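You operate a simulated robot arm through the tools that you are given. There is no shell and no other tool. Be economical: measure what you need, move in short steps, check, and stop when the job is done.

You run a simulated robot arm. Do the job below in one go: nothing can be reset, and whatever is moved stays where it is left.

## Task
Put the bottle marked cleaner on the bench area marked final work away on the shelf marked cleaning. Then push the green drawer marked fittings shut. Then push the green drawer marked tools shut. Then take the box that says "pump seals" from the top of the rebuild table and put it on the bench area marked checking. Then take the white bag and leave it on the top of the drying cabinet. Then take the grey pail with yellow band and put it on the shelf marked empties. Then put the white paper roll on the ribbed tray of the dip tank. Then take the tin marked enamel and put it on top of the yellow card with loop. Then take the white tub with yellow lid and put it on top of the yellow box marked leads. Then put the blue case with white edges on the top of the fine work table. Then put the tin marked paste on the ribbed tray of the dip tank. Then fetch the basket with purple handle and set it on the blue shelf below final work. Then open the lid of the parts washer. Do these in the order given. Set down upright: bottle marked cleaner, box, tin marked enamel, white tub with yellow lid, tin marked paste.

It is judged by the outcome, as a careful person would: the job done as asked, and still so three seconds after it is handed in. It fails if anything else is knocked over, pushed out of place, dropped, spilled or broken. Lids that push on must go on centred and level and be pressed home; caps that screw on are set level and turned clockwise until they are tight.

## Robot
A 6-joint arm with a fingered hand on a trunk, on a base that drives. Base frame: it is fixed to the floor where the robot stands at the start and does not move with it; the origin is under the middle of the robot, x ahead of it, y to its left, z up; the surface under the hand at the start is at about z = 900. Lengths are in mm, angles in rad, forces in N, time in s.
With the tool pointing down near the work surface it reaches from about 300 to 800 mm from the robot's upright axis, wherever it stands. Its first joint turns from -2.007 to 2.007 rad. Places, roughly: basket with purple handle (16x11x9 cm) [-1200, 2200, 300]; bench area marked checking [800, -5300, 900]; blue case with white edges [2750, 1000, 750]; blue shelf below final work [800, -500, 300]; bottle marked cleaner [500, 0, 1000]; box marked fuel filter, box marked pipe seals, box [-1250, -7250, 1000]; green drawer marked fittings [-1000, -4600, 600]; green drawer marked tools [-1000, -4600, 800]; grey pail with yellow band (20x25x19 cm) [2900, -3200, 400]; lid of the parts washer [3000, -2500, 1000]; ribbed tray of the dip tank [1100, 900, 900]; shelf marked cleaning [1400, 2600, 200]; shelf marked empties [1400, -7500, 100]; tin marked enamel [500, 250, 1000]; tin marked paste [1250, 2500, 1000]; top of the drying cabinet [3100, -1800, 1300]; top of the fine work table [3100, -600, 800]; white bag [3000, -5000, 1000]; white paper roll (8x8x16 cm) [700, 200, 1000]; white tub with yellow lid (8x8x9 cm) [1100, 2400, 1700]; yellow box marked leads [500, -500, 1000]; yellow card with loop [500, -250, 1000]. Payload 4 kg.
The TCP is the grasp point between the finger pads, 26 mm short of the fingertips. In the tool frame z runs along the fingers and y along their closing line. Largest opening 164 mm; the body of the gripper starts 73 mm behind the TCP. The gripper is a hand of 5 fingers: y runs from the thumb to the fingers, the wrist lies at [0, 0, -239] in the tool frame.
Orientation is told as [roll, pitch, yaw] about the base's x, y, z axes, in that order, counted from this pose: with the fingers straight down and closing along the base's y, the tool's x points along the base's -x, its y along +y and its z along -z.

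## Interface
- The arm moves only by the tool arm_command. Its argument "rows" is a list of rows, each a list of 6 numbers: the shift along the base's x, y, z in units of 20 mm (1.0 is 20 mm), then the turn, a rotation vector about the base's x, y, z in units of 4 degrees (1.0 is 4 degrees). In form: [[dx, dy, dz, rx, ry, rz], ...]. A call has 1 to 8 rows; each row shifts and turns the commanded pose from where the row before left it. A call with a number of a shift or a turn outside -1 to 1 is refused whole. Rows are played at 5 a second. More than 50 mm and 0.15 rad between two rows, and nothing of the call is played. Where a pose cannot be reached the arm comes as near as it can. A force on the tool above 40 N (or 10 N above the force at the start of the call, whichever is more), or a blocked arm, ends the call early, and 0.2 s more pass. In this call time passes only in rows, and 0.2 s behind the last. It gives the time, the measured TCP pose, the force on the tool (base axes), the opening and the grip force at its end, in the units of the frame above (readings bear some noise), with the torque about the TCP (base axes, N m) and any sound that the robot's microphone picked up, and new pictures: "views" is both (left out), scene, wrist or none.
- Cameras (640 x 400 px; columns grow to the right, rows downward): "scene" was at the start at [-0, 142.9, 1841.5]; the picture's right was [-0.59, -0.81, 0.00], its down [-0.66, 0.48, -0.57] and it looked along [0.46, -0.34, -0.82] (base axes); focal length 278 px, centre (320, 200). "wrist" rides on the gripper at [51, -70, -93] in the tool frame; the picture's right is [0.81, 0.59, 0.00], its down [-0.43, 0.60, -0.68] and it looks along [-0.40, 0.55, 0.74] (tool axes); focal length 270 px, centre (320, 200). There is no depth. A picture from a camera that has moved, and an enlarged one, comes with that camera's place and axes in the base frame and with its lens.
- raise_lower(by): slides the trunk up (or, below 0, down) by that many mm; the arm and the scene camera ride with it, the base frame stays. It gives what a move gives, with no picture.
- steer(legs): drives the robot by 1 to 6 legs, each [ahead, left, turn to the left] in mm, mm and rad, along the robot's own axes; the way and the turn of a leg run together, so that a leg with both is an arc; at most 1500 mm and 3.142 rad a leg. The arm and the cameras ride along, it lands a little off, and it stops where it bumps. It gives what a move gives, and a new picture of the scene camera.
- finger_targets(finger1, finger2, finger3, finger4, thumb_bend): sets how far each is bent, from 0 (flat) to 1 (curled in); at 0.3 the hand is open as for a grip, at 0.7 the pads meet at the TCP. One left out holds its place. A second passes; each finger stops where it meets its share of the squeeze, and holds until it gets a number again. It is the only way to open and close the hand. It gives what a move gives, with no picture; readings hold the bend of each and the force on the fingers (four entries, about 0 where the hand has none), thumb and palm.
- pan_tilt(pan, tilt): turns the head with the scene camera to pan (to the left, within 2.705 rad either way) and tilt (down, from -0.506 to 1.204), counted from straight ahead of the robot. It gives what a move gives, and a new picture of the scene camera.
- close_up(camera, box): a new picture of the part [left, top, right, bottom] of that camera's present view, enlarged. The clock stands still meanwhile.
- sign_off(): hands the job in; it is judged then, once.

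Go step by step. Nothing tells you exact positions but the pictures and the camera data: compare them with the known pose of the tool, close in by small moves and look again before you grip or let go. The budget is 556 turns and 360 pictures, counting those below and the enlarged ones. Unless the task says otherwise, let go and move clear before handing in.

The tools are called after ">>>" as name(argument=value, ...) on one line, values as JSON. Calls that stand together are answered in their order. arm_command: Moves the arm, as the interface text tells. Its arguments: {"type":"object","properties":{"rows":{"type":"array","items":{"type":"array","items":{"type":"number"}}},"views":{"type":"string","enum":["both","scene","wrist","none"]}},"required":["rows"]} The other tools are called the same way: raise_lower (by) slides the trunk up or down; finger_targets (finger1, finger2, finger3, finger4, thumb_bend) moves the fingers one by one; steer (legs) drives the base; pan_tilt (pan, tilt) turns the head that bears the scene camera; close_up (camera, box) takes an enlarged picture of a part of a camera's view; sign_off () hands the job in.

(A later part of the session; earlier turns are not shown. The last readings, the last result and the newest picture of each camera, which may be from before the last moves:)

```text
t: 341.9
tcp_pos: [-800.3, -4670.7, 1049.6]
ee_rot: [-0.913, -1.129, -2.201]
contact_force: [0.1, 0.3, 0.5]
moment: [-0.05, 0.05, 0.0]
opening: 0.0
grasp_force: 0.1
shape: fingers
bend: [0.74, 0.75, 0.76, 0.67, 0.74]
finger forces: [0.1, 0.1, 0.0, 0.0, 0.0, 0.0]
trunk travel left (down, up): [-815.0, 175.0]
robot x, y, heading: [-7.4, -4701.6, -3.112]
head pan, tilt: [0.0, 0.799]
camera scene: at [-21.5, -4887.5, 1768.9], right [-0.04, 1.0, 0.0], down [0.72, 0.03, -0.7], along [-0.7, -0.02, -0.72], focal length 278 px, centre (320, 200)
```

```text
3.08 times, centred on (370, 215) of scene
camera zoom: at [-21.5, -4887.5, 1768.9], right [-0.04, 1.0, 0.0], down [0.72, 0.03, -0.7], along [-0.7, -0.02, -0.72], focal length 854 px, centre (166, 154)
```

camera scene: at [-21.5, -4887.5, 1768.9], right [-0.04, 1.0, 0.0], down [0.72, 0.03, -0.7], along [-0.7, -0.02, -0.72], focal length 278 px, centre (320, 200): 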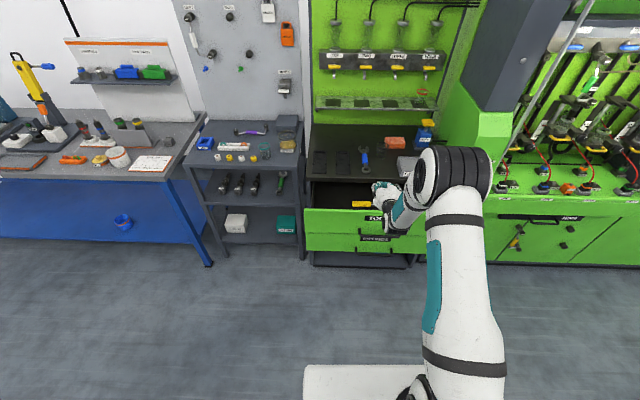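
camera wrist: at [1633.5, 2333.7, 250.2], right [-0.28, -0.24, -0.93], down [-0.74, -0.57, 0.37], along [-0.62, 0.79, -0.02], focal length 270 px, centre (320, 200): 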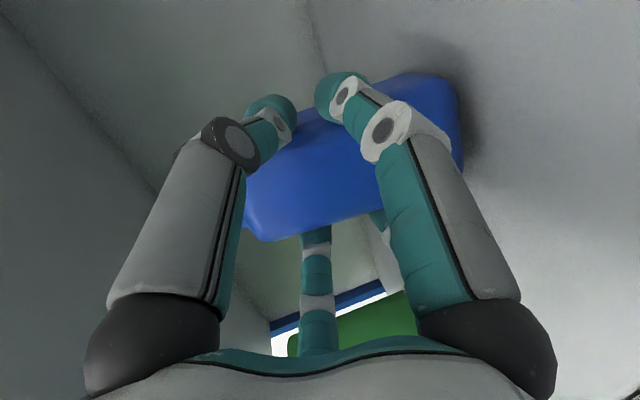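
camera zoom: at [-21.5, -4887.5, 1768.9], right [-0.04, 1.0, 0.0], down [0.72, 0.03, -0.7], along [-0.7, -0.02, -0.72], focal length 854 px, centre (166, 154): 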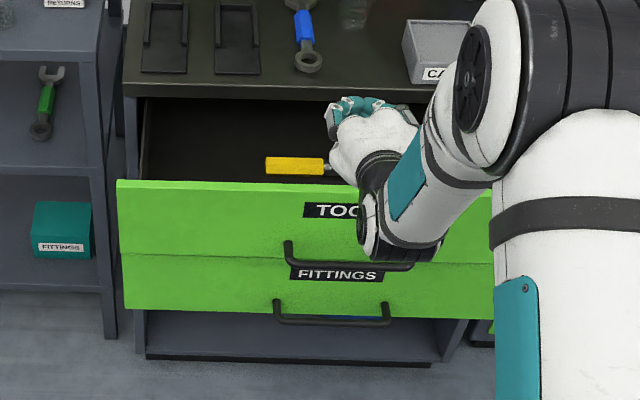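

>>> arm_command(rows=[[1, 0, 0, 0, 1, 0], [1, 0, 0, 0, 1, 0], [1, 0, 0, 0, 0.5, 0], [1, 0, 0, 0, 0, 0], [1, 0, 0, 0, 0, 0], [0.5, 0, 0, 0, 0, 0]], views="none")

>>> steer(legs=[[0, -180, 0]])

>>> raise_lower(by=-400)

```text
t: 343.4
tcp_pos: [-691.2, -4670.0, 1049.0]
ee_rot: [-1.316, -1.204, -1.825]
contact_force: [0.1, -0.6, 0.7]
moment: [0.02, 0.0, -0.02]
opening: 0.0
grasp_force: 0.1
shape: fingers
bend: [0.74, 0.75, 0.76, 0.67, 0.74]
finger forces: [0.0, 0.0, 0.0, 0.0, 0.0, 0.1]
trunk travel left (down, up): [-815.0, 175.0]
robot x, y, heading: [-5.8, -4698.2, -3.108]
head pan, tilt: [0.0, 0.799]
```

```text
t: 344.9
tcp_pos: [-697.9, -4489.8, 1050.0]
ee_rot: [-1.313, -1.206, -1.824]
contact_force: [-0.2, 0.4, -1.2]
moment: [0.0, 0.03, 0.04]
opening: 0.1
grasp_force: 0.1
shape: fingers
bend: [0.74, 0.75, 0.76, 0.67, 0.74]
finger forces: [0.0, 0.0, 0.0, 0.0, 0.1, 0.0]
trunk travel left (down, up): [-815.0, 175.0]
robot x, y, heading: [-18.1, -4517.8, -3.099]
head pan, tilt: [0.0, 0.799]
camera scene: at [-27.4, -4702.4, 1769.0], right [-0.04, 1.0, 0.0], down [0.72, 0.03, -0.7], along [-0.7, -0.03, -0.72], focal length 278 px, centre (320, 200)
```

scene: 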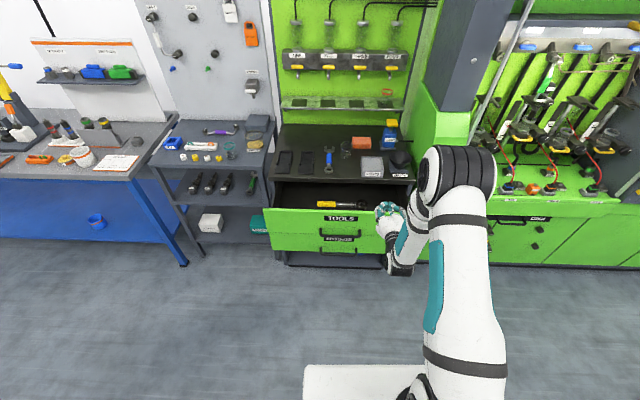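

```text
t: 348.7
tcp_pos: [-696.9, -4492.1, 649.1]
ee_rot: [-1.315, -1.204, -1.82]
contact_force: [0.7, 1.4, -0.3]
moment: [-0.03, 0.0, 0.05]
opening: 0.1
grasp_force: 0.0
shape: fingers
bend: [0.74, 0.75, 0.76, 0.67, 0.74]
finger forces: [0.1, 0.0, 0.1, 0.0, 0.1, 0.0]
trunk travel left (down, up): [-415.0, 575.0]
robot x, y, heading: [-13.5, -4516.7, -3.107]
head pan, tilt: [0.0, 0.799]
```

>>> raise_lower(by=-38)

>>> pan_tilt(pan=-0.15, tilt=0.75)

>>> close_up(camera="scene", box=[200, 60, 440, 210])

```text
t: 349.5
tcp_pos: [-698.7, -4490.6, 612.6]
ee_rot: [-1.316, -1.204, -1.82]
contact_force: [-1.3, -0.1, 0.1]
moment: [0.01, 0.02, 0.0]
opening: 0.0
grasp_force: 0.0
shape: fingers
bend: [0.74, 0.75, 0.76, 0.67, 0.74]
finger forces: [0.0, 0.0, 0.0, 0.0, 0.0, 0.0]
trunk travel left (down, up): [-377.0, 613.0]
robot x, y, heading: [-16.4, -4519.6, -3.102]
head pan, tilt: [0.0, 0.799]
```

```text
t: 350.2
tcp_pos: [-698.7, -4490.2, 611.1]
ee_rot: [-1.316, -1.204, -1.822]
contact_force: [-0.3, -0.5, 0.4]
moment: [0.01, 0.02, 0.04]
opening: 0.0
grasp_force: 0.0
shape: fingers
bend: [0.74, 0.75, 0.76, 0.67, 0.74]
finger forces: [0.1, 0.0, 0.1, 0.0, 0.0, 0.0]
trunk travel left (down, up): [-377.0, 613.0]
robot x, y, heading: [-14.9, -4516.8, -3.099]
head pan, tilt: [-0.15, 0.75]
camera scene: at [-29.1, -4691.7, 1334.9], right [0.11, 0.99, 0.0], down [0.68, -0.07, -0.73], along [-0.73, 0.08, -0.68], focal length 278 px, centre (320, 200)
```

scene: 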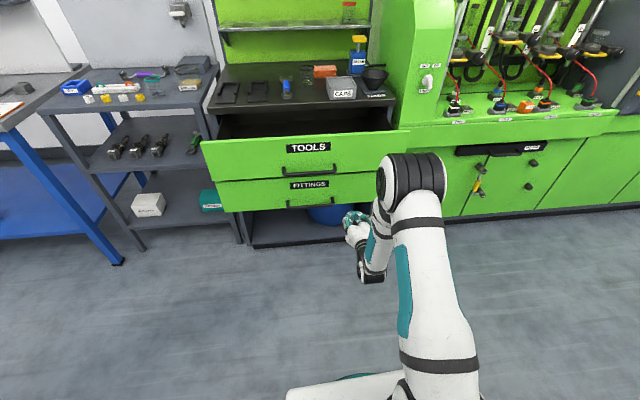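

```text
2.67 times, centred on (320, 135) of scene
camera zoom: at [-29.1, -4691.7, 1334.9], right [0.11, 0.99, 0.0], down [0.68, -0.07, -0.73], along [-0.73, 0.08, -0.68], focal length 740 px, centre (320, 373)
```

zoom: 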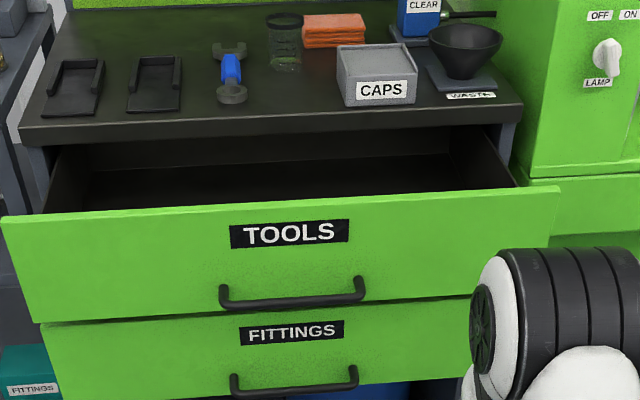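

>>> steer(legs=[[130, 0, 0]])

>>> steer(legs=[[120, 0, 0]])

```text
t: 351.5
tcp_pos: [-827.6, -4496.4, 612.6]
ee_rot: [-1.316, -1.202, -1.82]
contact_force: [-0.3, 0.5, 0.9]
moment: [0.0, -0.01, -0.01]
opening: 0.0
grasp_force: 0.1
shape: fingers
bend: [0.74, 0.75, 0.77, 0.66, 0.74]
finger forces: [0.0, 0.0, 0.0, 0.0, 0.0, 0.0]
trunk travel left (down, up): [-377.0, 613.0]
robot x, y, heading: [-144.2, -4523.0, -3.104]
head pan, tilt: [-0.15, 0.75]
camera scene: at [-159.1, -4697.0, 1334.9], right [0.11, 0.99, 0.0], down [0.68, -0.07, -0.73], along [-0.73, 0.08, -0.68], focal length 278 px, centre (320, 200)
```

scene: 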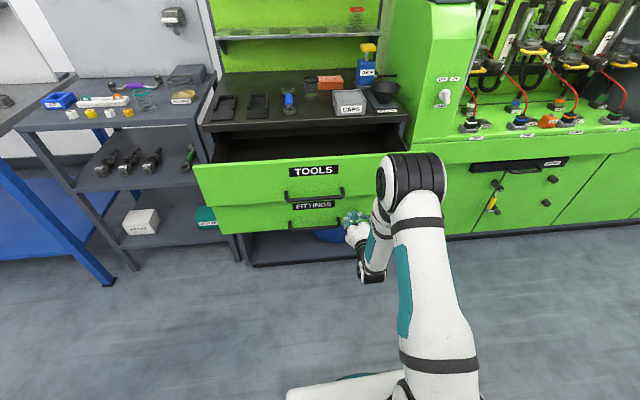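

```text
t: 352.7
tcp_pos: [-947.1, -4500.3, 611.6]
ee_rot: [-1.317, -1.205, -1.822]
contact_force: [-0.2, -0.8, 0.0]
moment: [0.0, -0.03, -0.01]
opening: 0.1
grasp_force: 0.1
shape: fingers
bend: [0.75, 0.75, 0.77, 0.74, 0.74]
finger forces: [0.1, 0.1, 0.0, 0.1, 0.0, 0.0]
trunk travel left (down, up): [-377.0, 613.0]
robot x, y, heading: [-263.9, -4525.4, -3.096]
head pan, tilt: [-0.15, 0.75]
camera scene: at [-277.9, -4701.7, 1334.9], right [0.11, 0.99, 0.0], down [0.68, -0.08, -0.73], along [-0.73, 0.08, -0.68], focal length 278 px, centre (320, 200)
```

scene: 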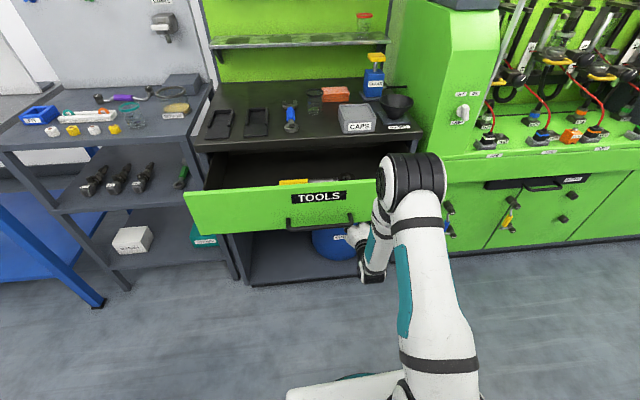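

>>> steer(legs=[[50, 0, 0]])

>>> close_up(camera="scene", box=[160, 120, 420, 290])

```text
t: 353.8
tcp_pos: [-992.7, -4500.9, 609.0]
ee_rot: [-1.298, -1.205, -1.841]
contact_force: [5.3, -0.3, -0.3]
moment: [-0.01, 0.07, 0.01]
opening: 0.1
grasp_force: 0.1
shape: fingers
bend: [0.76, 0.76, 0.77, 0.77, 0.75]
finger forces: [0.0, 0.1, 0.1, 0.0, 0.0, 0.1]
trunk travel left (down, up): [-377.0, 613.0]
robot x, y, heading: [-313.5, -4525.4, -3.106]
head pan, tilt: [-0.15, 0.75]
stopped in leg 1: the force on the tool passed its limit at 52 N (the readings are from after the stop); the commanded pose is now the measured one
camera scene: at [-327.4, -4703.5, 1334.8], right [0.11, 0.99, 0.0], down [0.68, -0.08, -0.73], along [-0.73, 0.08, -0.68], focal length 278 px, centre (320, 200)
```

scene: 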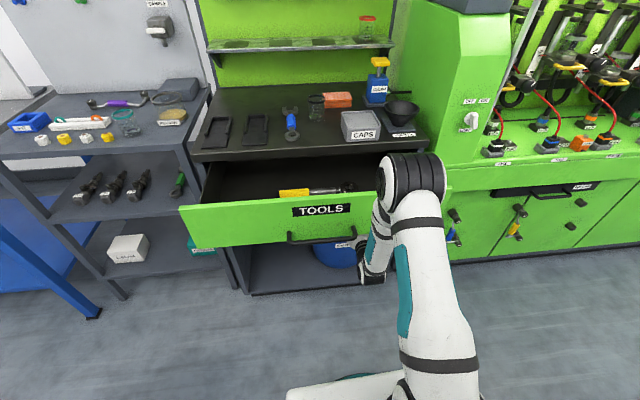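

```text
2.35 times, centred on (290, 205) of scene
camera zoom: at [-327.4, -4703.5, 1334.8], right [0.11, 0.99, 0.0], down [0.68, -0.08, -0.73], along [-0.73, 0.08, -0.68], focal length 653 px, centre (391, 188)
```

zoom: 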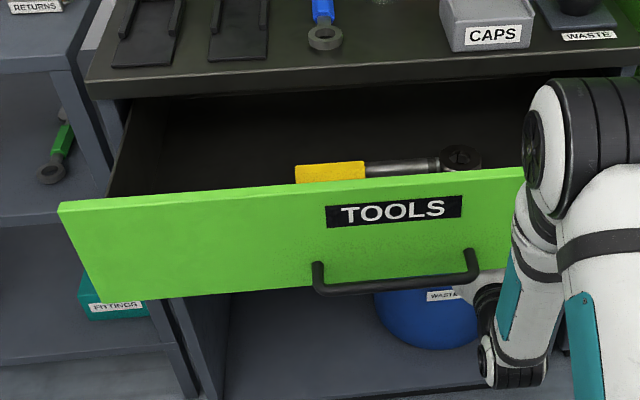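

The fittings drawer is shut. Back out, rise to the tools drawer and push it the same way.

>>> steer(legs=[[-280, 0, 0]])

>>> raise_lower(by=200)

>>> steer(legs=[[240, 0, 0], [90, 0, 0]])

```text
t: 355.7
tcp_pos: [-716.7, -4486.0, 608.6]
ee_rot: [-1.3, -1.203, -1.846]
contact_force: [0.1, 0.5, -0.2]
moment: [-0.02, -0.01, 0.01]
opening: 0.0
grasp_force: 0.1
shape: fingers
bend: [0.76, 0.76, 0.77, 0.77, 0.75]
finger forces: [0.1, 0.2, 0.1, 0.0, 0.0, 0.0]
trunk travel left (down, up): [-377.0, 613.0]
robot x, y, heading: [-33.9, -4523.1, -3.111]
head pan, tilt: [-0.15, 0.75]
camera scene: at [-53.1, -4694.3, 1334.9], right [0.12, 0.99, 0.0], down [0.68, -0.08, -0.73], along [-0.73, 0.09, -0.68], focal length 278 px, centre (320, 200)
```

scene: 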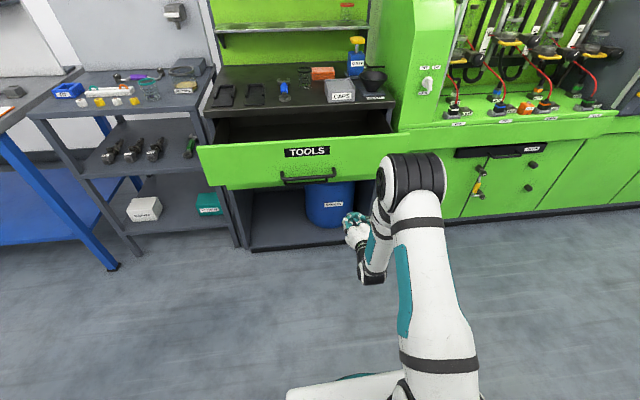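

```text
t: 357.9
tcp_pos: [-716.2, -4484.3, 808.8]
ee_rot: [-1.3, -1.204, -1.846]
contact_force: [-0.2, 0.2, -0.1]
moment: [0.01, 0.01, 0.01]
opening: 0.2
grasp_force: 0.1
shape: fingers
bend: [0.76, 0.76, 0.77, 0.77, 0.75]
finger forces: [0.1, 0.0, 0.0, 0.1, 0.0, 0.0]
trunk travel left (down, up): [-577.0, 413.0]
robot x, y, heading: [-37.5, -4522.8, -3.115]
head pan, tilt: [-0.15, 0.75]
```

```text
t: 360.2
tcp_pos: [-993.6, -4494.5, 804.6]
ee_rot: [-1.268, -1.204, -1.879]
contact_force: [9.5, -0.6, 1.1]
moment: [0.04, 0.07, 0.06]
opening: 0.1
grasp_force: 0.0
shape: fingers
bend: [0.76, 0.77, 0.78, 0.78, 0.76]
finger forces: [0.0, 0.0, 0.0, 0.0, 0.0, 0.0]
trunk travel left (down, up): [-577.0, 413.0]
robot x, y, heading: [-324.1, -4532.0, -3.111]
head pan, tilt: [-0.15, 0.75]
stopped in leg 2: the force on the tool passed its limit at 108 N (the readings are from after the stop); the commanded pose is now the measured one
camera scene: at [-335.1, -4702.9, 1534.9], right [0.12, 0.99, 0.0], down [0.68, -0.08, -0.73], along [-0.73, 0.09, -0.68], focal length 278 px, centre (320, 200)
```

scene: 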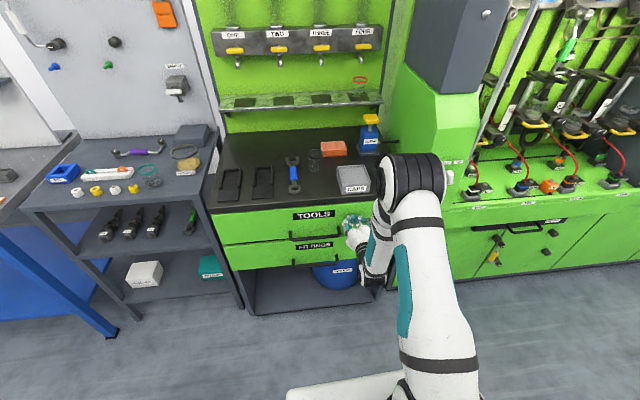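

>>> steer(legs=[[-200, 0, 0]])

>>> close_up(camera="scene", box=[190, 120, 430, 260])

>>> raise_lower(by=400)

>>> pan_tilt(pan=1.1, tilt=0.45)

```text
t: 361.8
tcp_pos: [-796.7, -4488.6, 804.6]
ee_rot: [-1.271, -1.204, -1.874]
contact_force: [0.1, -0.4, 0.6]
moment: [0.04, 0.02, 0.01]
opening: 0.1
grasp_force: 0.1
shape: fingers
bend: [0.76, 0.77, 0.77, 0.77, 0.75]
finger forces: [0.0, 0.0, 0.0, 0.0, 0.0, 0.0]
trunk travel left (down, up): [-577.0, 413.0]
robot x, y, heading: [-128.3, -4523.3, -3.114]
head pan, tilt: [-0.15, 0.75]
camera scene: at [-138.1, -4696.8, 1534.9], right [0.12, 0.99, 0.0], down [0.68, -0.08, -0.73], along [-0.73, 0.09, -0.68], focal length 278 px, centre (320, 200)
```

scene: 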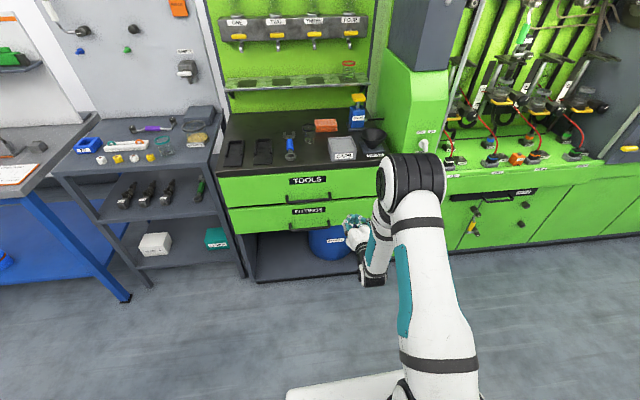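

```text
2.67 times, centred on (310, 190) of scene
camera zoom: at [-138.1, -4696.8, 1534.9], right [0.12, 0.99, 0.0], down [0.68, -0.08, -0.73], along [-0.73, 0.09, -0.68], focal length 740 px, centre (347, 227)
```

zoom: 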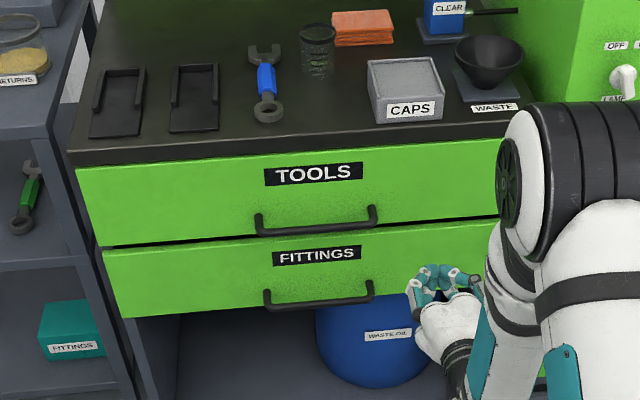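

```text
t: 365.6
tcp_pos: [-797.6, -4488.4, 1204.7]
ee_rot: [-1.27, -1.202, -1.876]
contact_force: [0.5, -0.2, -0.4]
moment: [0.01, 0.0, -0.04]
opening: 0.1
grasp_force: 0.0
shape: fingers
bend: [0.76, 0.77, 0.77, 0.77, 0.75]
finger forces: [0.1, 0.1, 0.1, 0.1, 0.0, 0.0]
trunk travel left (down, up): [-977.0, 13.0]
robot x, y, heading: [-125.7, -4521.5, -3.108]
head pan, tilt: [-0.15, 0.75]
```

```text
t: 367.1
tcp_pos: [-796.7, -4490.9, 1203.3]
ee_rot: [-1.267, -1.201, -1.877]
contact_force: [1.1, -0.2, 0.3]
moment: [0.01, -0.03, -0.03]
opening: 0.0
grasp_force: 0.0
shape: fingers
bend: [0.76, 0.77, 0.77, 0.77, 0.75]
finger forces: [0.0, 0.0, 0.0, 0.0, 0.0, 0.0]
trunk travel left (down, up): [-977.0, 13.0]
robot x, y, heading: [-121.9, -4525.0, -3.114]
head pan, tilt: [1.1, 0.45]
camera scene: at [-95.6, -4789.7, 1961.3], right [-0.9, 0.43, 0.0], down [0.19, 0.39, -0.9], along [-0.38, -0.81, -0.44], focal length 278 px, centre (320, 200)
```

scene: 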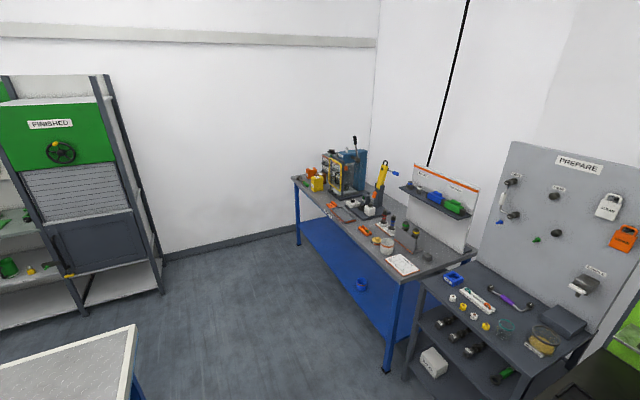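

>>> close_up(camera="scene", box=[280, 130, 460, 290])

```text
2.50 times, centred on (370, 210) of scene
camera zoom: at [-95.6, -4789.7, 1961.3], right [-0.9, 0.43, 0.0], down [0.19, 0.39, -0.9], along [-0.38, -0.81, -0.44], focal length 694 px, centre (195, 175)
```

zoom: 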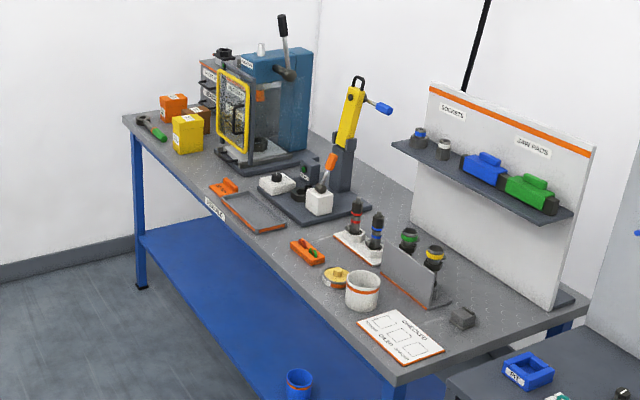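

>>> steer(legs=[[0, 1500, 0], [0, 850, 0]])

>>> pan_tilt(pan=0.2, tilt=0.65)

>>> close_up(camera="scene", box=[160, 80, 400, 230])

```text
t: 378.4
tcp_pos: [-679.1, -6822.6, 1204.3]
ee_rot: [-1.269, -1.201, -1.839]
contact_force: [0.1, -0.9, 0.2]
moment: [0.02, 0.03, 0.0]
opening: 0.0
grasp_force: 0.1
shape: fingers
bend: [0.76, 0.77, 0.77, 0.77, 0.75]
finger forces: [0.0, 0.1, 0.1, 0.0, 0.1, 0.0]
trunk travel left (down, up): [-977.0, 13.0]
robot x, y, heading: [-4.4, -6832.4, -3.073]
head pan, tilt: [1.1, 0.45]
camera scene: at [32.2, -7098.7, 1961.2], right [-0.92, 0.39, 0.0], down [0.17, 0.4, -0.9], along [-0.35, -0.83, -0.44], focal length 278 px, centre (320, 200)
```

scene: 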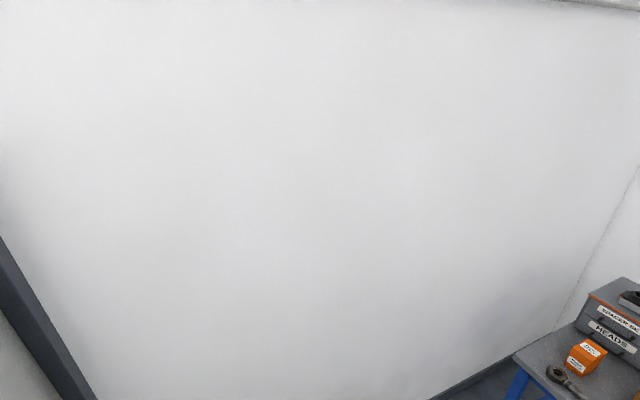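

```text
t: 379.6
tcp_pos: [-680.0, -6822.5, 1203.9]
ee_rot: [-1.269, -1.203, -1.842]
contact_force: [-0.5, -0.2, 0.1]
moment: [0.03, -0.03, -0.01]
opening: 0.1
grasp_force: 0.0
shape: fingers
bend: [0.76, 0.77, 0.77, 0.77, 0.75]
finger forces: [0.0, 0.0, 0.0, 0.1, 0.0, 0.1]
trunk travel left (down, up): [-977.0, 13.0]
robot x, y, heading: [-2.2, -6829.5, -3.076]
head pan, tilt: [0.201, 0.649]
camera scene: at [-15.3, -7036.6, 1943.5], right [-0.27, 0.96, 0.0], down [0.58, 0.16, -0.8], along [-0.77, -0.21, -0.6], focal length 278 px, centre (320, 200)
```

scene: 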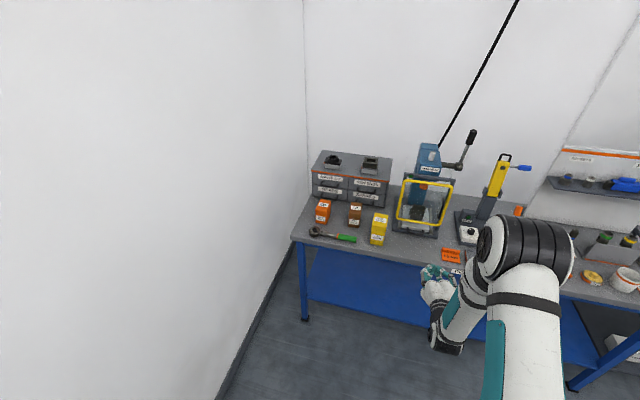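

```text
2.67 times, centred on (280, 155) of scene
camera zoom: at [-15.3, -7036.6, 1943.5], right [-0.27, 0.96, 0.0], down [0.58, 0.16, -0.8], along [-0.77, -0.21, -0.6], focal length 740 px, centre (427, 320)
```

zoom: 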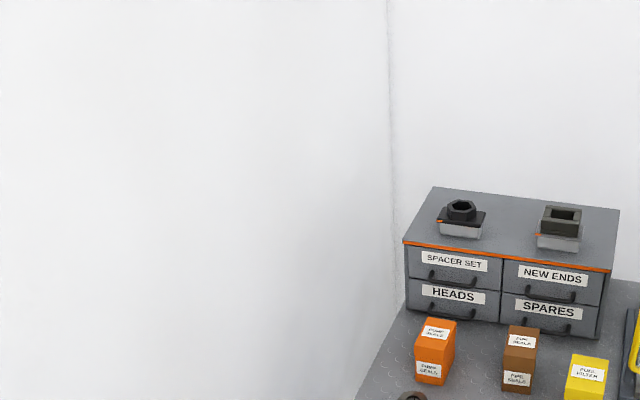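

>>> close_up(camera="scene", box=[300, 190, 400, 252])

```text
6.40 times, centred on (350, 221) of scene
camera zoom: at [-15.3, -7036.6, 1943.5], right [-0.27, 0.96, 0.0], down [0.58, 0.16, -0.8], along [-0.77, -0.21, -0.6], focal length 1777 px, centre (128, 66)
```

zoom: 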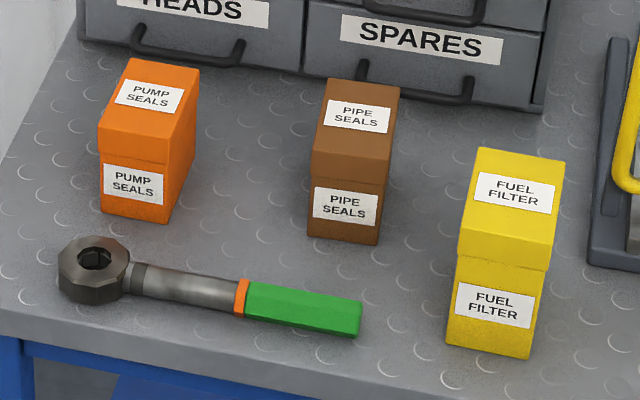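

The orange box is the pump seals box, near [-1178, -7336] on a 900 mm table. I'll turn the hand to point straight down for a top grasp.

>>> arm_command(rows=[[0.2, 0, 0, -0.84, -0.01, -0.09], [0.2, 0, 0, -0.84, -0.01, -0.09], [0.2, 0, 0, -0.84, -0.01, -0.09], [0.2, 0, 0, -0.84, -0.01, -0.09], [0.2, 0, 0, -0.84, -0.01, -0.09], [0.2, 0, 0, -0.84, -0.01, -0.09], [0, 0, 0, 0, -1, 0], [0, 0, 0, 0, -1, 0]], views="none")

>>> arm_command(rows=[[0.1, 0, 0, 0, -1, 0], [0.1, 0, 0, 0, -1, 0], [0.1, 0, 0, 0, -1, 0], [0.1, 0, 0, 0, -1, 0], [0.1, 0, 0, 0, -1, 0], [0.1, 0, 0, 0, -1, 0], [0.1, 0, 0, 0, -1, 0], [0.1, 0, 0, 0, -1, 0]], views="none")

>>> arm_command(rows=[[0.1, 0, 0, 0, -1, 0], [0.1, 0, 0, 0, -1, 0], [0.1, 0, 0, 0, -1, 0], [0.1, 0, 0, 0, -1, 0], [0.1, 0, 0, 0, -1, 0], [0.1, 0, 0, 0, -1, 0], [0.1, 0, 0, 0, -1, 0], [0.1, 0, 0, 0, -1, 0]], views="none")

>>> arm_command(rows=[[0.1, 0, 0, 0, -1, 0], [0.1, 0, 0, 0, -1, 0], [0, 0, 0, 0, -1, 0]], views="none")

>>> finger_targets(finger1=0.3, finger2=0.3, finger3=0.3, finger4=0.3, thumb_bend=0.3)

```text
t: 381.4
tcp_pos: [-659.4, -6822.6, 1206.7]
ee_rot: [0.009, -1.324, -3.138]
contact_force: [-0.4, -0.5, 0.9]
moment: [0.03, -0.01, 0.03]
opening: 0.0
grasp_force: 0.0
shape: fingers
bend: [0.76, 0.77, 0.77, 0.77, 0.75]
finger forces: [0.0, 0.1, 0.0, 0.1, 0.1, 0.0]
out of reach, approached as far as the arm can: row 6
trunk travel left (down, up): [-977.0, 13.0]
robot x, y, heading: [-4.0, -6831.7, -3.077]
head pan, tilt: [0.201, 0.649]
```

```text
t: 383.2
tcp_pos: [-644.0, -6822.2, 1208.0]
ee_rot: [0.01, -0.764, -3.14]
contact_force: [1.3, 0.8, 0.6]
moment: [-0.03, 0.01, 0.0]
opening: 0.0
grasp_force: 0.1
shape: fingers
bend: [0.76, 0.77, 0.77, 0.77, 0.75]
finger forces: [0.0, 0.0, 0.1, 0.1, 0.0, 0.1]
trunk travel left (down, up): [-977.0, 13.0]
robot x, y, heading: [-8.5, -6835.3, -3.077]
head pan, tilt: [0.201, 0.649]
```

```text
t: 385.1
tcp_pos: [-632.1, -6820.7, 1205.4]
ee_rot: [-0.01, -0.29, -3.138]
contact_force: [-0.7, 0.6, -0.5]
moment: [-0.02, 0.02, -0.01]
opening: 0.3
grasp_force: 0.1
shape: fingers
bend: [0.76, 0.77, 0.77, 0.77, 0.75]
finger forces: [0.0, 0.0, 0.0, 0.1, 0.1, 0.1]
out of reach, approached as far as the arm can: row 3, 4
trunk travel left (down, up): [-977.0, 13.0]
robot x, y, heading: [-5.6, -6833.6, -3.075]
head pan, tilt: [0.201, 0.649]
```

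```text
t: 385.9
tcp_pos: [-627.9, -6819.2, 1205.6]
ee_rot: [-0.006, -0.077, -3.141]
contact_force: [-0.3, 0.8, 0.3]
moment: [-0.03, -0.02, -0.01]
opening: 0.1
grasp_force: 0.0
shape: fingers
bend: [0.76, 0.77, 0.77, 0.77, 0.75]
finger forces: [0.0, 0.0, 0.0, 0.0, 0.1, 0.0]
trunk travel left (down, up): [-977.0, 13.0]
robot x, y, heading: [-8.1, -6833.2, -3.074]
head pan, tilt: [0.201, 0.649]
```

```text
t: 386.9
tcp_pos: [-627.5, -6818.3, 1207.3]
ee_rot: [-0.008, -0.082, -3.141]
contact_force: [-0.1, -0.9, 0.0]
moment: [0.03, 0.01, 0.0]
opening: 90.5
grasp_force: 0.0
shape: fingers
bend: [0.3, 0.3, 0.3, 0.3, 0.3]
finger forces: [0.0, 0.1, 0.1, 0.1, 0.0, 0.0]
trunk travel left (down, up): [-977.0, 13.0]
robot x, y, heading: [-4.8, -6830.1, -3.076]
head pan, tilt: [0.201, 0.649]
```

>>> steer(legs=[[0, 400, 0], [560, 0, 0]])

>>> arm_command(rows=[[0, -0.8, 0, 0, -1, 0], [0, -0.8, 0, 0, -0.15, 0.2], [0, -0.8, 0, 0, 0, 0]], views="both")

```text
t: 392.1
tcp_pos: [-1162.7, -7251.4, 1206.6]
ee_rot: [-0.008, -0.08, -3.128]
contact_force: [0.3, 0.3, -0.9]
moment: [-0.03, 0.02, 0.02]
opening: 90.4
grasp_force: 0.1
shape: fingers
bend: [0.3, 0.3, 0.3, 0.3, 0.3]
finger forces: [0.0, 0.1, 0.0, 0.0, 0.1, 0.0]
trunk travel left (down, up): [-977.0, 13.0]
robot x, y, heading: [-538.5, -7258.6, -3.064]
head pan, tilt: [0.201, 0.649]
camera scene: at [-547.8, -7462.2, 1943.4], right [-0.28, 0.96, 0.0], down [0.58, 0.17, -0.8], along [-0.77, -0.22, -0.6], focal length 278 px, centre (320, 200)
```

scene: 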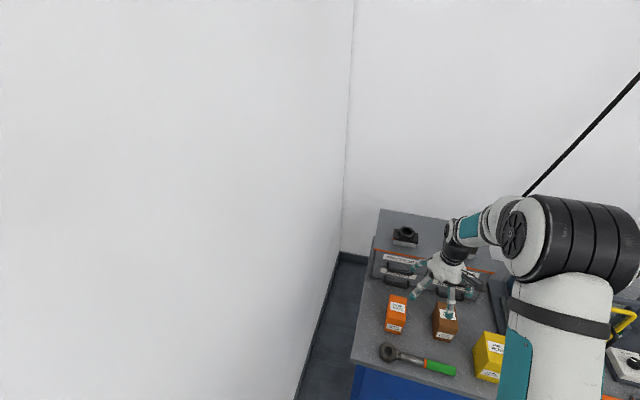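

```text
t: 392.9
tcp_pos: [-1162.2, -7301.3, 1207.4]
ee_rot: [-0.008, 0.001, -3.116]
contact_force: [0.3, -0.1, -0.1]
moment: [0.0, 0.0, -0.02]
opening: 90.6
grasp_force: 0.0
shape: fingers
bend: [0.3, 0.3, 0.3, 0.3, 0.3]
finger forces: [0.0, 0.0, 0.0, 0.0, 0.1, 0.0]
trunk travel left (down, up): [-977.0, 13.0]
robot x, y, heading: [-539.2, -7257.8, -3.061]
head pan, tilt: [0.201, 0.649]
camera scene: at [-547.1, -7463.2, 1943.3], right [-0.28, 0.96, 0.0], down [0.58, 0.17, -0.8], along [-0.77, -0.22, -0.6], focal length 278 px, centre (320, 200)
camera wrist: at [-1114.0, -7230.0, 1301.1], right [0.82, -0.57, 0.0], down [-0.42, -0.61, 0.67], along [-0.38, -0.55, -0.74], focal length 270 px, centre (320, 200)
```

scene: 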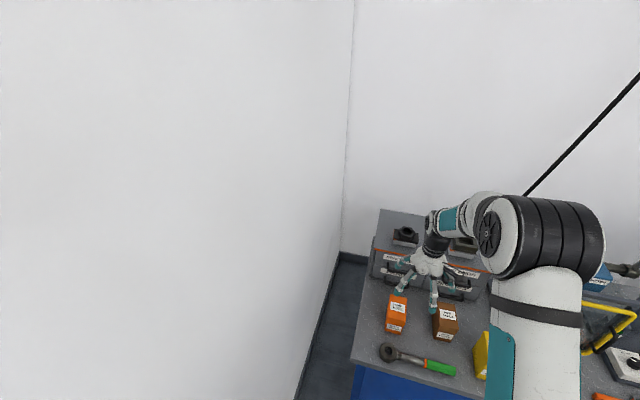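
wrist: 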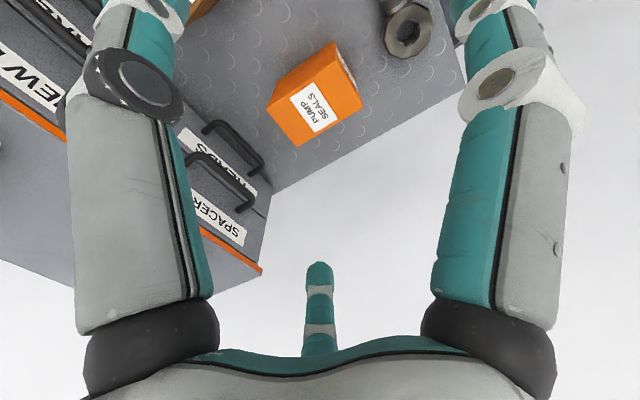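

>>> arm_command(rows=[[-0.65, -0.75, 0, 0, 0, 0.3], [-0.65, -0.7, 0, 0, 0, 0.3]], views="none")

>>> raise_lower(by=-180)

>>> close_up(camera="wrist", box=[0, 0, 640, 400])

```text
t: 393.5
tcp_pos: [-1187.6, -7330.3, 1207.7]
ee_rot: [-0.007, 0.0, -3.071]
contact_force: [0.0, -0.7, -0.5]
moment: [0.0, -0.03, -0.02]
opening: 90.8
grasp_force: 0.0
shape: fingers
bend: [0.3, 0.3, 0.3, 0.3, 0.3]
finger forces: [0.1, 0.0, 0.0, 0.0, 0.0, 0.0]
trunk travel left (down, up): [-977.0, 13.0]
robot x, y, heading: [-538.0, -7259.3, -3.065]
head pan, tilt: [0.201, 0.649]
```

```text
t: 395.5
tcp_pos: [-1187.3, -7330.9, 1027.9]
ee_rot: [-0.006, -0.001, -3.075]
contact_force: [1.0, -0.2, 0.8]
moment: [0.01, -0.04, 0.0]
opening: 90.8
grasp_force: 0.1
shape: fingers
bend: [0.3, 0.3, 0.3, 0.3, 0.3]
finger forces: [0.1, 0.0, 0.0, 0.1, 0.1, 0.1]
trunk travel left (down, up): [-797.0, 193.0]
robot x, y, heading: [-534.1, -7257.8, -3.067]
head pan, tilt: [0.201, 0.649]
```

```text
1.00 times, centred on (320, 200) of wrist (not enlarged: the box is as wide or as high as the picture)
camera zoom: at [-1141.0, -7256.6, 1121.9], right [0.85, -0.53, 0.0], down [-0.39, -0.63, 0.67], along [-0.36, -0.57, -0.74], focal length 270 px, centre (320, 200)
```

zoom: 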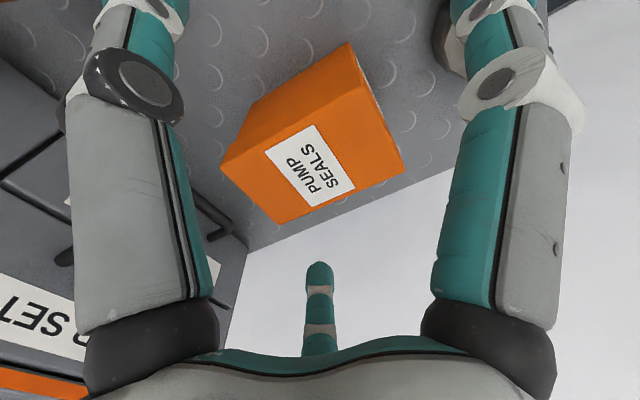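

>>> raise_lower(by=-66)

>>> finger_targets(finger1=0.5, finger2=0.6, finger3=0.6, finger4=0.5, thumb_bend=0.6)

>>> close_up(camera="wrist", box=[0, 0, 640, 400])

```text
t: 396.6
tcp_pos: [-1185.8, -7329.8, 962.1]
ee_rot: [-0.007, 0.0, -3.072]
contact_force: [0.0, -0.6, 0.5]
moment: [0.02, 0.0, 0.01]
opening: 90.7
grasp_force: 0.0
shape: fingers
bend: [0.3, 0.3, 0.3, 0.3, 0.3]
finger forces: [0.0, 0.0, 0.0, 0.0, 0.1, 0.1]
trunk travel left (down, up): [-731.0, 259.0]
robot x, y, heading: [-540.9, -7260.0, -3.059]
head pan, tilt: [0.201, 0.649]
```

```text
t: 397.6
tcp_pos: [-1187.4, -7329.9, 961.1]
ee_rot: [-0.007, 0.001, -3.073]
contact_force: [-0.1, -1.7, 3.1]
moment: [-0.05, -0.01, -0.02]
opening: 42.0
grasp_force: 14.3
shape: fingers
bend: [0.47, 0.53, 0.54, 0.45, 0.56]
finger forces: [3.4, 6.5, 6.4, 5.2, 6.3, 0.1]
trunk travel left (down, up): [-731.0, 259.0]
robot x, y, heading: [-538.9, -7254.9, -3.063]
head pan, tilt: [0.201, 0.649]
```

```text
1.00 times, centred on (320, 200) of wrist (not enlarged: the box is as wide or as high as the picture)
camera zoom: at [-1141.0, -7256.9, 1056.0], right [0.85, -0.53, 0.0], down [-0.39, -0.63, 0.67], along [-0.36, -0.57, -0.74], focal length 270 px, centre (320, 200)
```

zoom: 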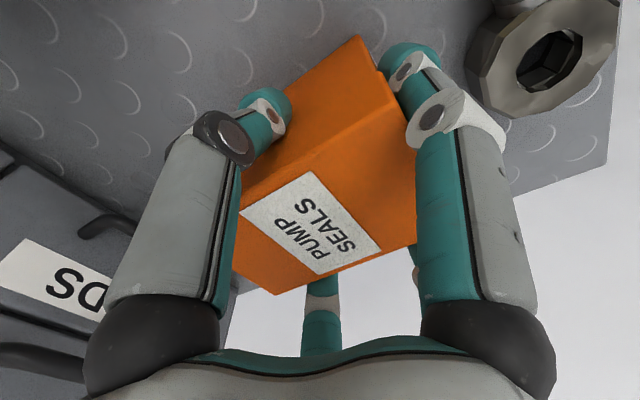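

>>> finger_targets(finger2=0.65, finger3=0.65, thumb_bend=0.68)

>>> raise_lower(by=250)

>>> steer(legs=[[-550, 0, 0]])

>>> close_up(camera="wrist", box=[0, 0, 640, 400])

```text
t: 398.6
tcp_pos: [-1186.6, -7329.1, 963.4]
ee_rot: [-0.007, -0.001, -3.074]
contact_force: [-0.6, 2.4, 4.8]
moment: [0.11, 0.05, 0.01]
opening: 41.9
grasp_force: 21.8
shape: fingers
bend: [0.47, 0.53, 0.54, 0.45, 0.59]
finger forces: [3.1, 8.7, 9.2, 5.2, 17.1, 0.0]
trunk travel left (down, up): [-731.0, 259.0]
robot x, y, heading: [-536.0, -7258.9, -3.061]
head pan, tilt: [0.201, 0.649]
```

```text
t: 401.1
tcp_pos: [-1187.0, -7329.9, 1211.8]
ee_rot: [-0.006, -0.001, -3.074]
contact_force: [0.1, 0.1, -2.3]
moment: [0.0, -0.02, 0.01]
opening: 41.9
grasp_force: 21.1
shape: fingers
bend: [0.47, 0.53, 0.54, 0.45, 0.59]
finger forces: [3.1, 9.3, 9.8, 5.0, 15.8, 0.1]
trunk travel left (down, up): [-981.0, 9.0]
robot x, y, heading: [-538.3, -7257.4, -3.065]
head pan, tilt: [0.201, 0.649]
```

```text
t: 404.2
tcp_pos: [-647.6, -7289.4, 1212.7]
ee_rot: [-0.006, -0.001, -3.068]
contact_force: [-0.8, 1.0, -1.3]
moment: [0.02, 0.0, -0.03]
opening: 41.9
grasp_force: 21.4
shape: fingers
bend: [0.47, 0.53, 0.54, 0.45, 0.59]
finger forces: [3.2, 9.3, 9.8, 5.0, 15.8, 0.0]
trunk travel left (down, up): [-981.0, 9.0]
robot x, y, heading: [-2.7, -7212.6, -3.055]
head pan, tilt: [0.201, 0.649]
camera scene: at [-7.5, -7418.6, 1947.5], right [-0.28, 0.96, 0.0], down [0.58, 0.17, -0.8], along [-0.76, -0.22, -0.6], focal length 278 px, centre (320, 200)
```

scene: 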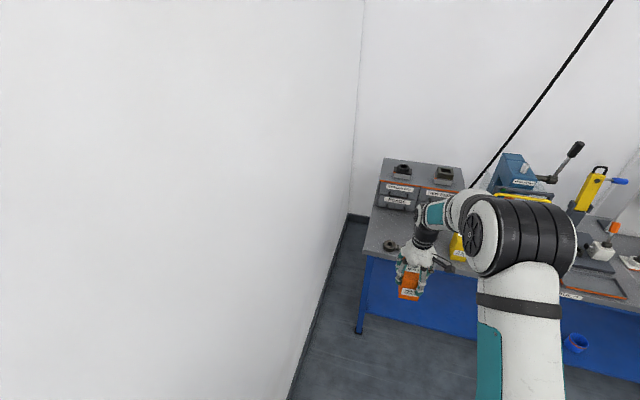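

```text
1.00 times, centred on (320, 200) of wrist (not enlarged: the box is as wide or as high as the picture)
camera zoom: at [-602.7, -7216.2, 1305.9], right [0.85, -0.53, 0.0], down [-0.39, -0.63, 0.67], along [-0.36, -0.57, -0.74], focal length 270 px, centre (320, 200)
```

zoom: 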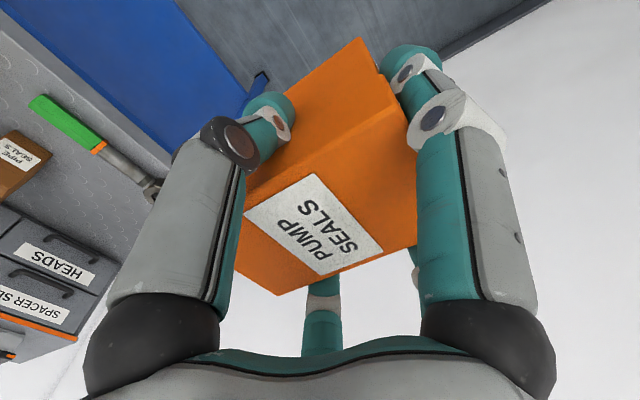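

>>> steer(legs=[[0, -1500, 0], [0, -420, 0], [0, 0, 3.055]])

>>> pan_tilt(pan=0.0, tilt=0.75)

```text
t: 421.3
tcp_pos: [502.4, -5213.2, 1210.9]
ee_rot: [-0.007, 0.0, 0.038]
contact_force: [-0.4, -0.1, -1.2]
moment: [-0.02, 0.01, 0.0]
opening: 41.2
grasp_force: 21.1
shape: fingers
bend: [0.47, 0.53, 0.54, 0.45, 0.59]
finger forces: [2.7, 9.1, 9.4, 5.0, 15.7, 0.1]
trunk travel left (down, up): [-981.0, 9.0]
robot x, y, heading: [-148.7, -5262.3, 0.046]
head pan, tilt: [0.201, 0.649]
camera scene: at [-130.2, -5060.1, 1947.4], right [0.24, -0.97, 0.0], down [-0.59, -0.15, -0.8], along [0.77, 0.19, -0.6], focal length 278 px, centre (320, 200)
```

scene: 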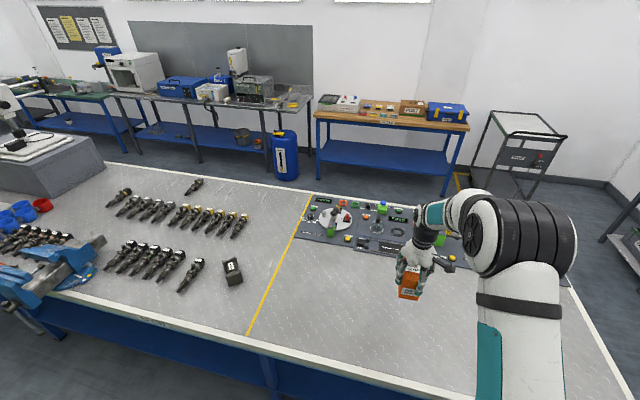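

```text
t: 422.0
tcp_pos: [501.2, -5213.4, 1211.8]
ee_rot: [-0.005, 0.0, 0.037]
contact_force: [-0.3, -0.2, -1.3]
moment: [-0.02, 0.01, 0.0]
opening: 41.2
grasp_force: 20.7
shape: fingers
bend: [0.47, 0.53, 0.54, 0.45, 0.59]
finger forces: [2.8, 9.2, 9.6, 4.9, 15.7, 0.0]
trunk travel left (down, up): [-981.0, 9.0]
robot x, y, heading: [-145.3, -5265.3, 0.046]
head pan, tilt: [0.0, 0.75]
camera scene: at [-131.6, -5077.5, 1938.9], right [0.05, -1.0, 0.0], down [-0.68, -0.03, -0.73], along [0.73, 0.03, -0.68], focal length 278 px, centre (320, 200)
```

scene: 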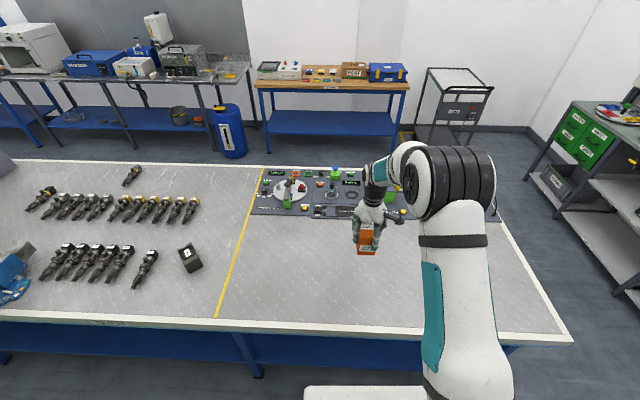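

>>> steer(legs=[[90, 0, 0]])

>>> raise_lower(by=-236)

>>> arm_command(rows=[[0, 0, -0.4, 0, 0, 0]], views="none")

>>> arm_command(rows=[[0, 0, -0.2, 0, 0, 0]], views="wrist")

```text
t: 423.1
tcp_pos: [592.6, -5209.2, 1210.7]
ee_rot: [-0.006, 0.001, 0.035]
contact_force: [-0.1, -0.1, -0.8]
moment: [-0.01, 0.01, 0.01]
opening: 41.0
grasp_force: 20.6
shape: fingers
bend: [0.47, 0.53, 0.54, 0.45, 0.59]
finger forces: [2.7, 9.1, 9.6, 5.0, 15.6, 0.1]
trunk travel left (down, up): [-981.0, 9.0]
robot x, y, heading: [-55.7, -5261.2, 0.042]
head pan, tilt: [0.0, 0.75]
camera scene: at [-38.2, -5073.5, 1938.8], right [0.04, -1.0, 0.0], down [-0.68, -0.03, -0.73], along [0.73, 0.03, -0.68], focal length 278 px, centre (320, 200)
```

scene: 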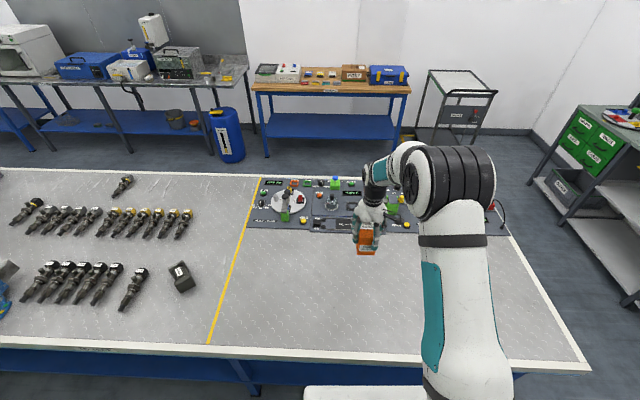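

```text
t: 425.6
tcp_pos: [593.3, -5210.1, 981.3]
ee_rot: [-0.009, -0.01, 0.034]
contact_force: [1.4, -0.9, 30.4]
moment: [-0.07, -0.05, -0.06]
opening: 40.9
grasp_force: 23.4
shape: fingers
bend: [0.47, 0.53, 0.54, 0.45, 0.59]
finger forces: [3.2, 9.4, 10.5, 5.6, 18.1, 0.0]
trunk travel left (down, up): [-745.0, 245.0]
robot x, y, heading: [-56.6, -5261.2, 0.041]
head pan, tilt: [0.0, 0.75]
```

```text
t: 426.0
tcp_pos: [594.0, -5209.3, 970.6]
ee_rot: [-0.009, -0.006, 0.034]
contact_force: [7.7, 0.3, 31.5]
moment: [-0.14, -0.17, 0.06]
opening: 41.2
grasp_force: 25.7
shape: fingers
bend: [0.47, 0.54, 0.54, 0.45, 0.59]
finger forces: [2.9, 9.5, 10.1, 9.4, 19.3, 0.1]
trunk travel left (down, up): [-745.0, 245.0]
robot x, y, heading: [-56.0, -5262.0, 0.044]
head pan, tilt: [0.0, 0.75]
```

```text
t: 426.4
tcp_pos: [595.2, -5209.0, 968.6]
ee_rot: [-0.006, -0.01, 0.036]
contact_force: [-4.9, 0.0, 19.0]
moment: [-0.09, 0.26, -0.12]
opening: 42.6
grasp_force: 25.4
shape: fingers
bend: [0.47, 0.54, 0.55, 0.45, 0.59]
finger forces: [3.8, 9.6, 10.0, 8.2, 19.1, 0.0]
trunk travel left (down, up): [-745.0, 245.0]
robot x, y, heading: [-53.9, -5259.1, 0.042]
head pan, tilt: [0.0, 0.75]
stopped in row 1: the force on the tool passed its limit at 43 N (the readings are from after the stop); the commanded pose is now the measured one
camera wrist: at [545.4, -5278.8, 1063.5], right [-0.83, 0.56, -0.01], down [0.4, 0.61, 0.68], along [0.39, 0.56, -0.73], focal length 270 px, centre (320, 200)
```

wrist: 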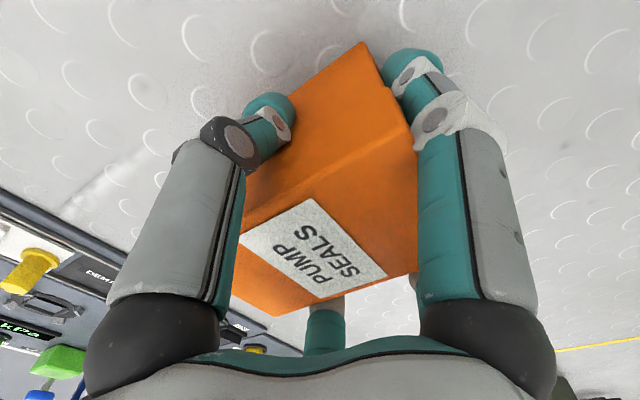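

>>> arm_command(rows=[[0, 0, 0.3, 0, 0, 0]], views="none")

>>> finger_targets(finger1=0.3, finger2=0.3, finger3=0.3, finger4=0.3, thumb_bend=0.3)

>>> raise_lower(by=200)

>>> close_up(camera="wrist", box=[0, 0, 640, 400])

```text
t: 426.9
tcp_pos: [593.0, -5209.5, 971.7]
ee_rot: [-0.006, -0.005, 0.036]
contact_force: [-0.9, 1.0, -0.2]
moment: [-0.02, 0.03, 0.01]
opening: 42.1
grasp_force: 23.1
shape: fingers
bend: [0.47, 0.54, 0.55, 0.45, 0.59]
finger forces: [3.1, 8.6, 9.4, 7.2, 17.2, 0.0]
trunk travel left (down, up): [-745.0, 245.0]
robot x, y, heading: [-55.3, -5259.5, 0.045]
head pan, tilt: [0.0, 0.75]
```

```text
t: 427.9
tcp_pos: [594.6, -5208.7, 973.3]
ee_rot: [-0.006, -0.007, 0.035]
contact_force: [0.4, 0.3, 0.8]
moment: [-0.01, -0.01, -0.02]
opening: 90.7
grasp_force: 0.1
shape: fingers
bend: [0.3, 0.3, 0.3, 0.3, 0.3]
finger forces: [0.1, 0.0, 0.0, 0.0, 0.1, 0.0]
trunk travel left (down, up): [-745.0, 245.0]
robot x, y, heading: [-55.4, -5259.9, 0.042]
head pan, tilt: [0.0, 0.75]
```

```text
t: 430.0
tcp_pos: [594.9, -5208.7, 1173.7]
ee_rot: [-0.007, -0.007, 0.035]
contact_force: [-0.7, 0.7, -0.5]
moment: [-0.01, 0.01, 0.01]
opening: 90.8
grasp_force: 0.0
shape: fingers
bend: [0.3, 0.3, 0.3, 0.3, 0.3]
finger forces: [0.1, 0.0, 0.0, 0.1, 0.0, 0.0]
trunk travel left (down, up): [-945.0, 45.0]
robot x, y, heading: [-56.8, -5261.6, 0.043]
head pan, tilt: [0.0, 0.75]
```

```text
1.00 times, centred on (320, 200) of wrist (not enlarged: the box is as wide or as high as the picture)
camera zoom: at [546.1, -5278.4, 1267.0], right [-0.83, 0.56, -0.01], down [0.41, 0.61, 0.68], along [0.38, 0.56, -0.74], focal length 270 px, centre (320, 200)
```

zoom: 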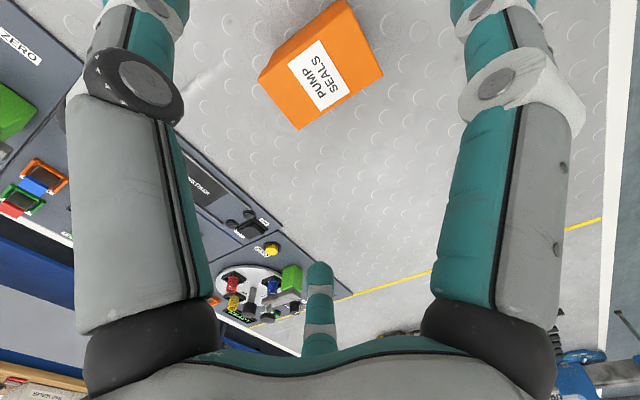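

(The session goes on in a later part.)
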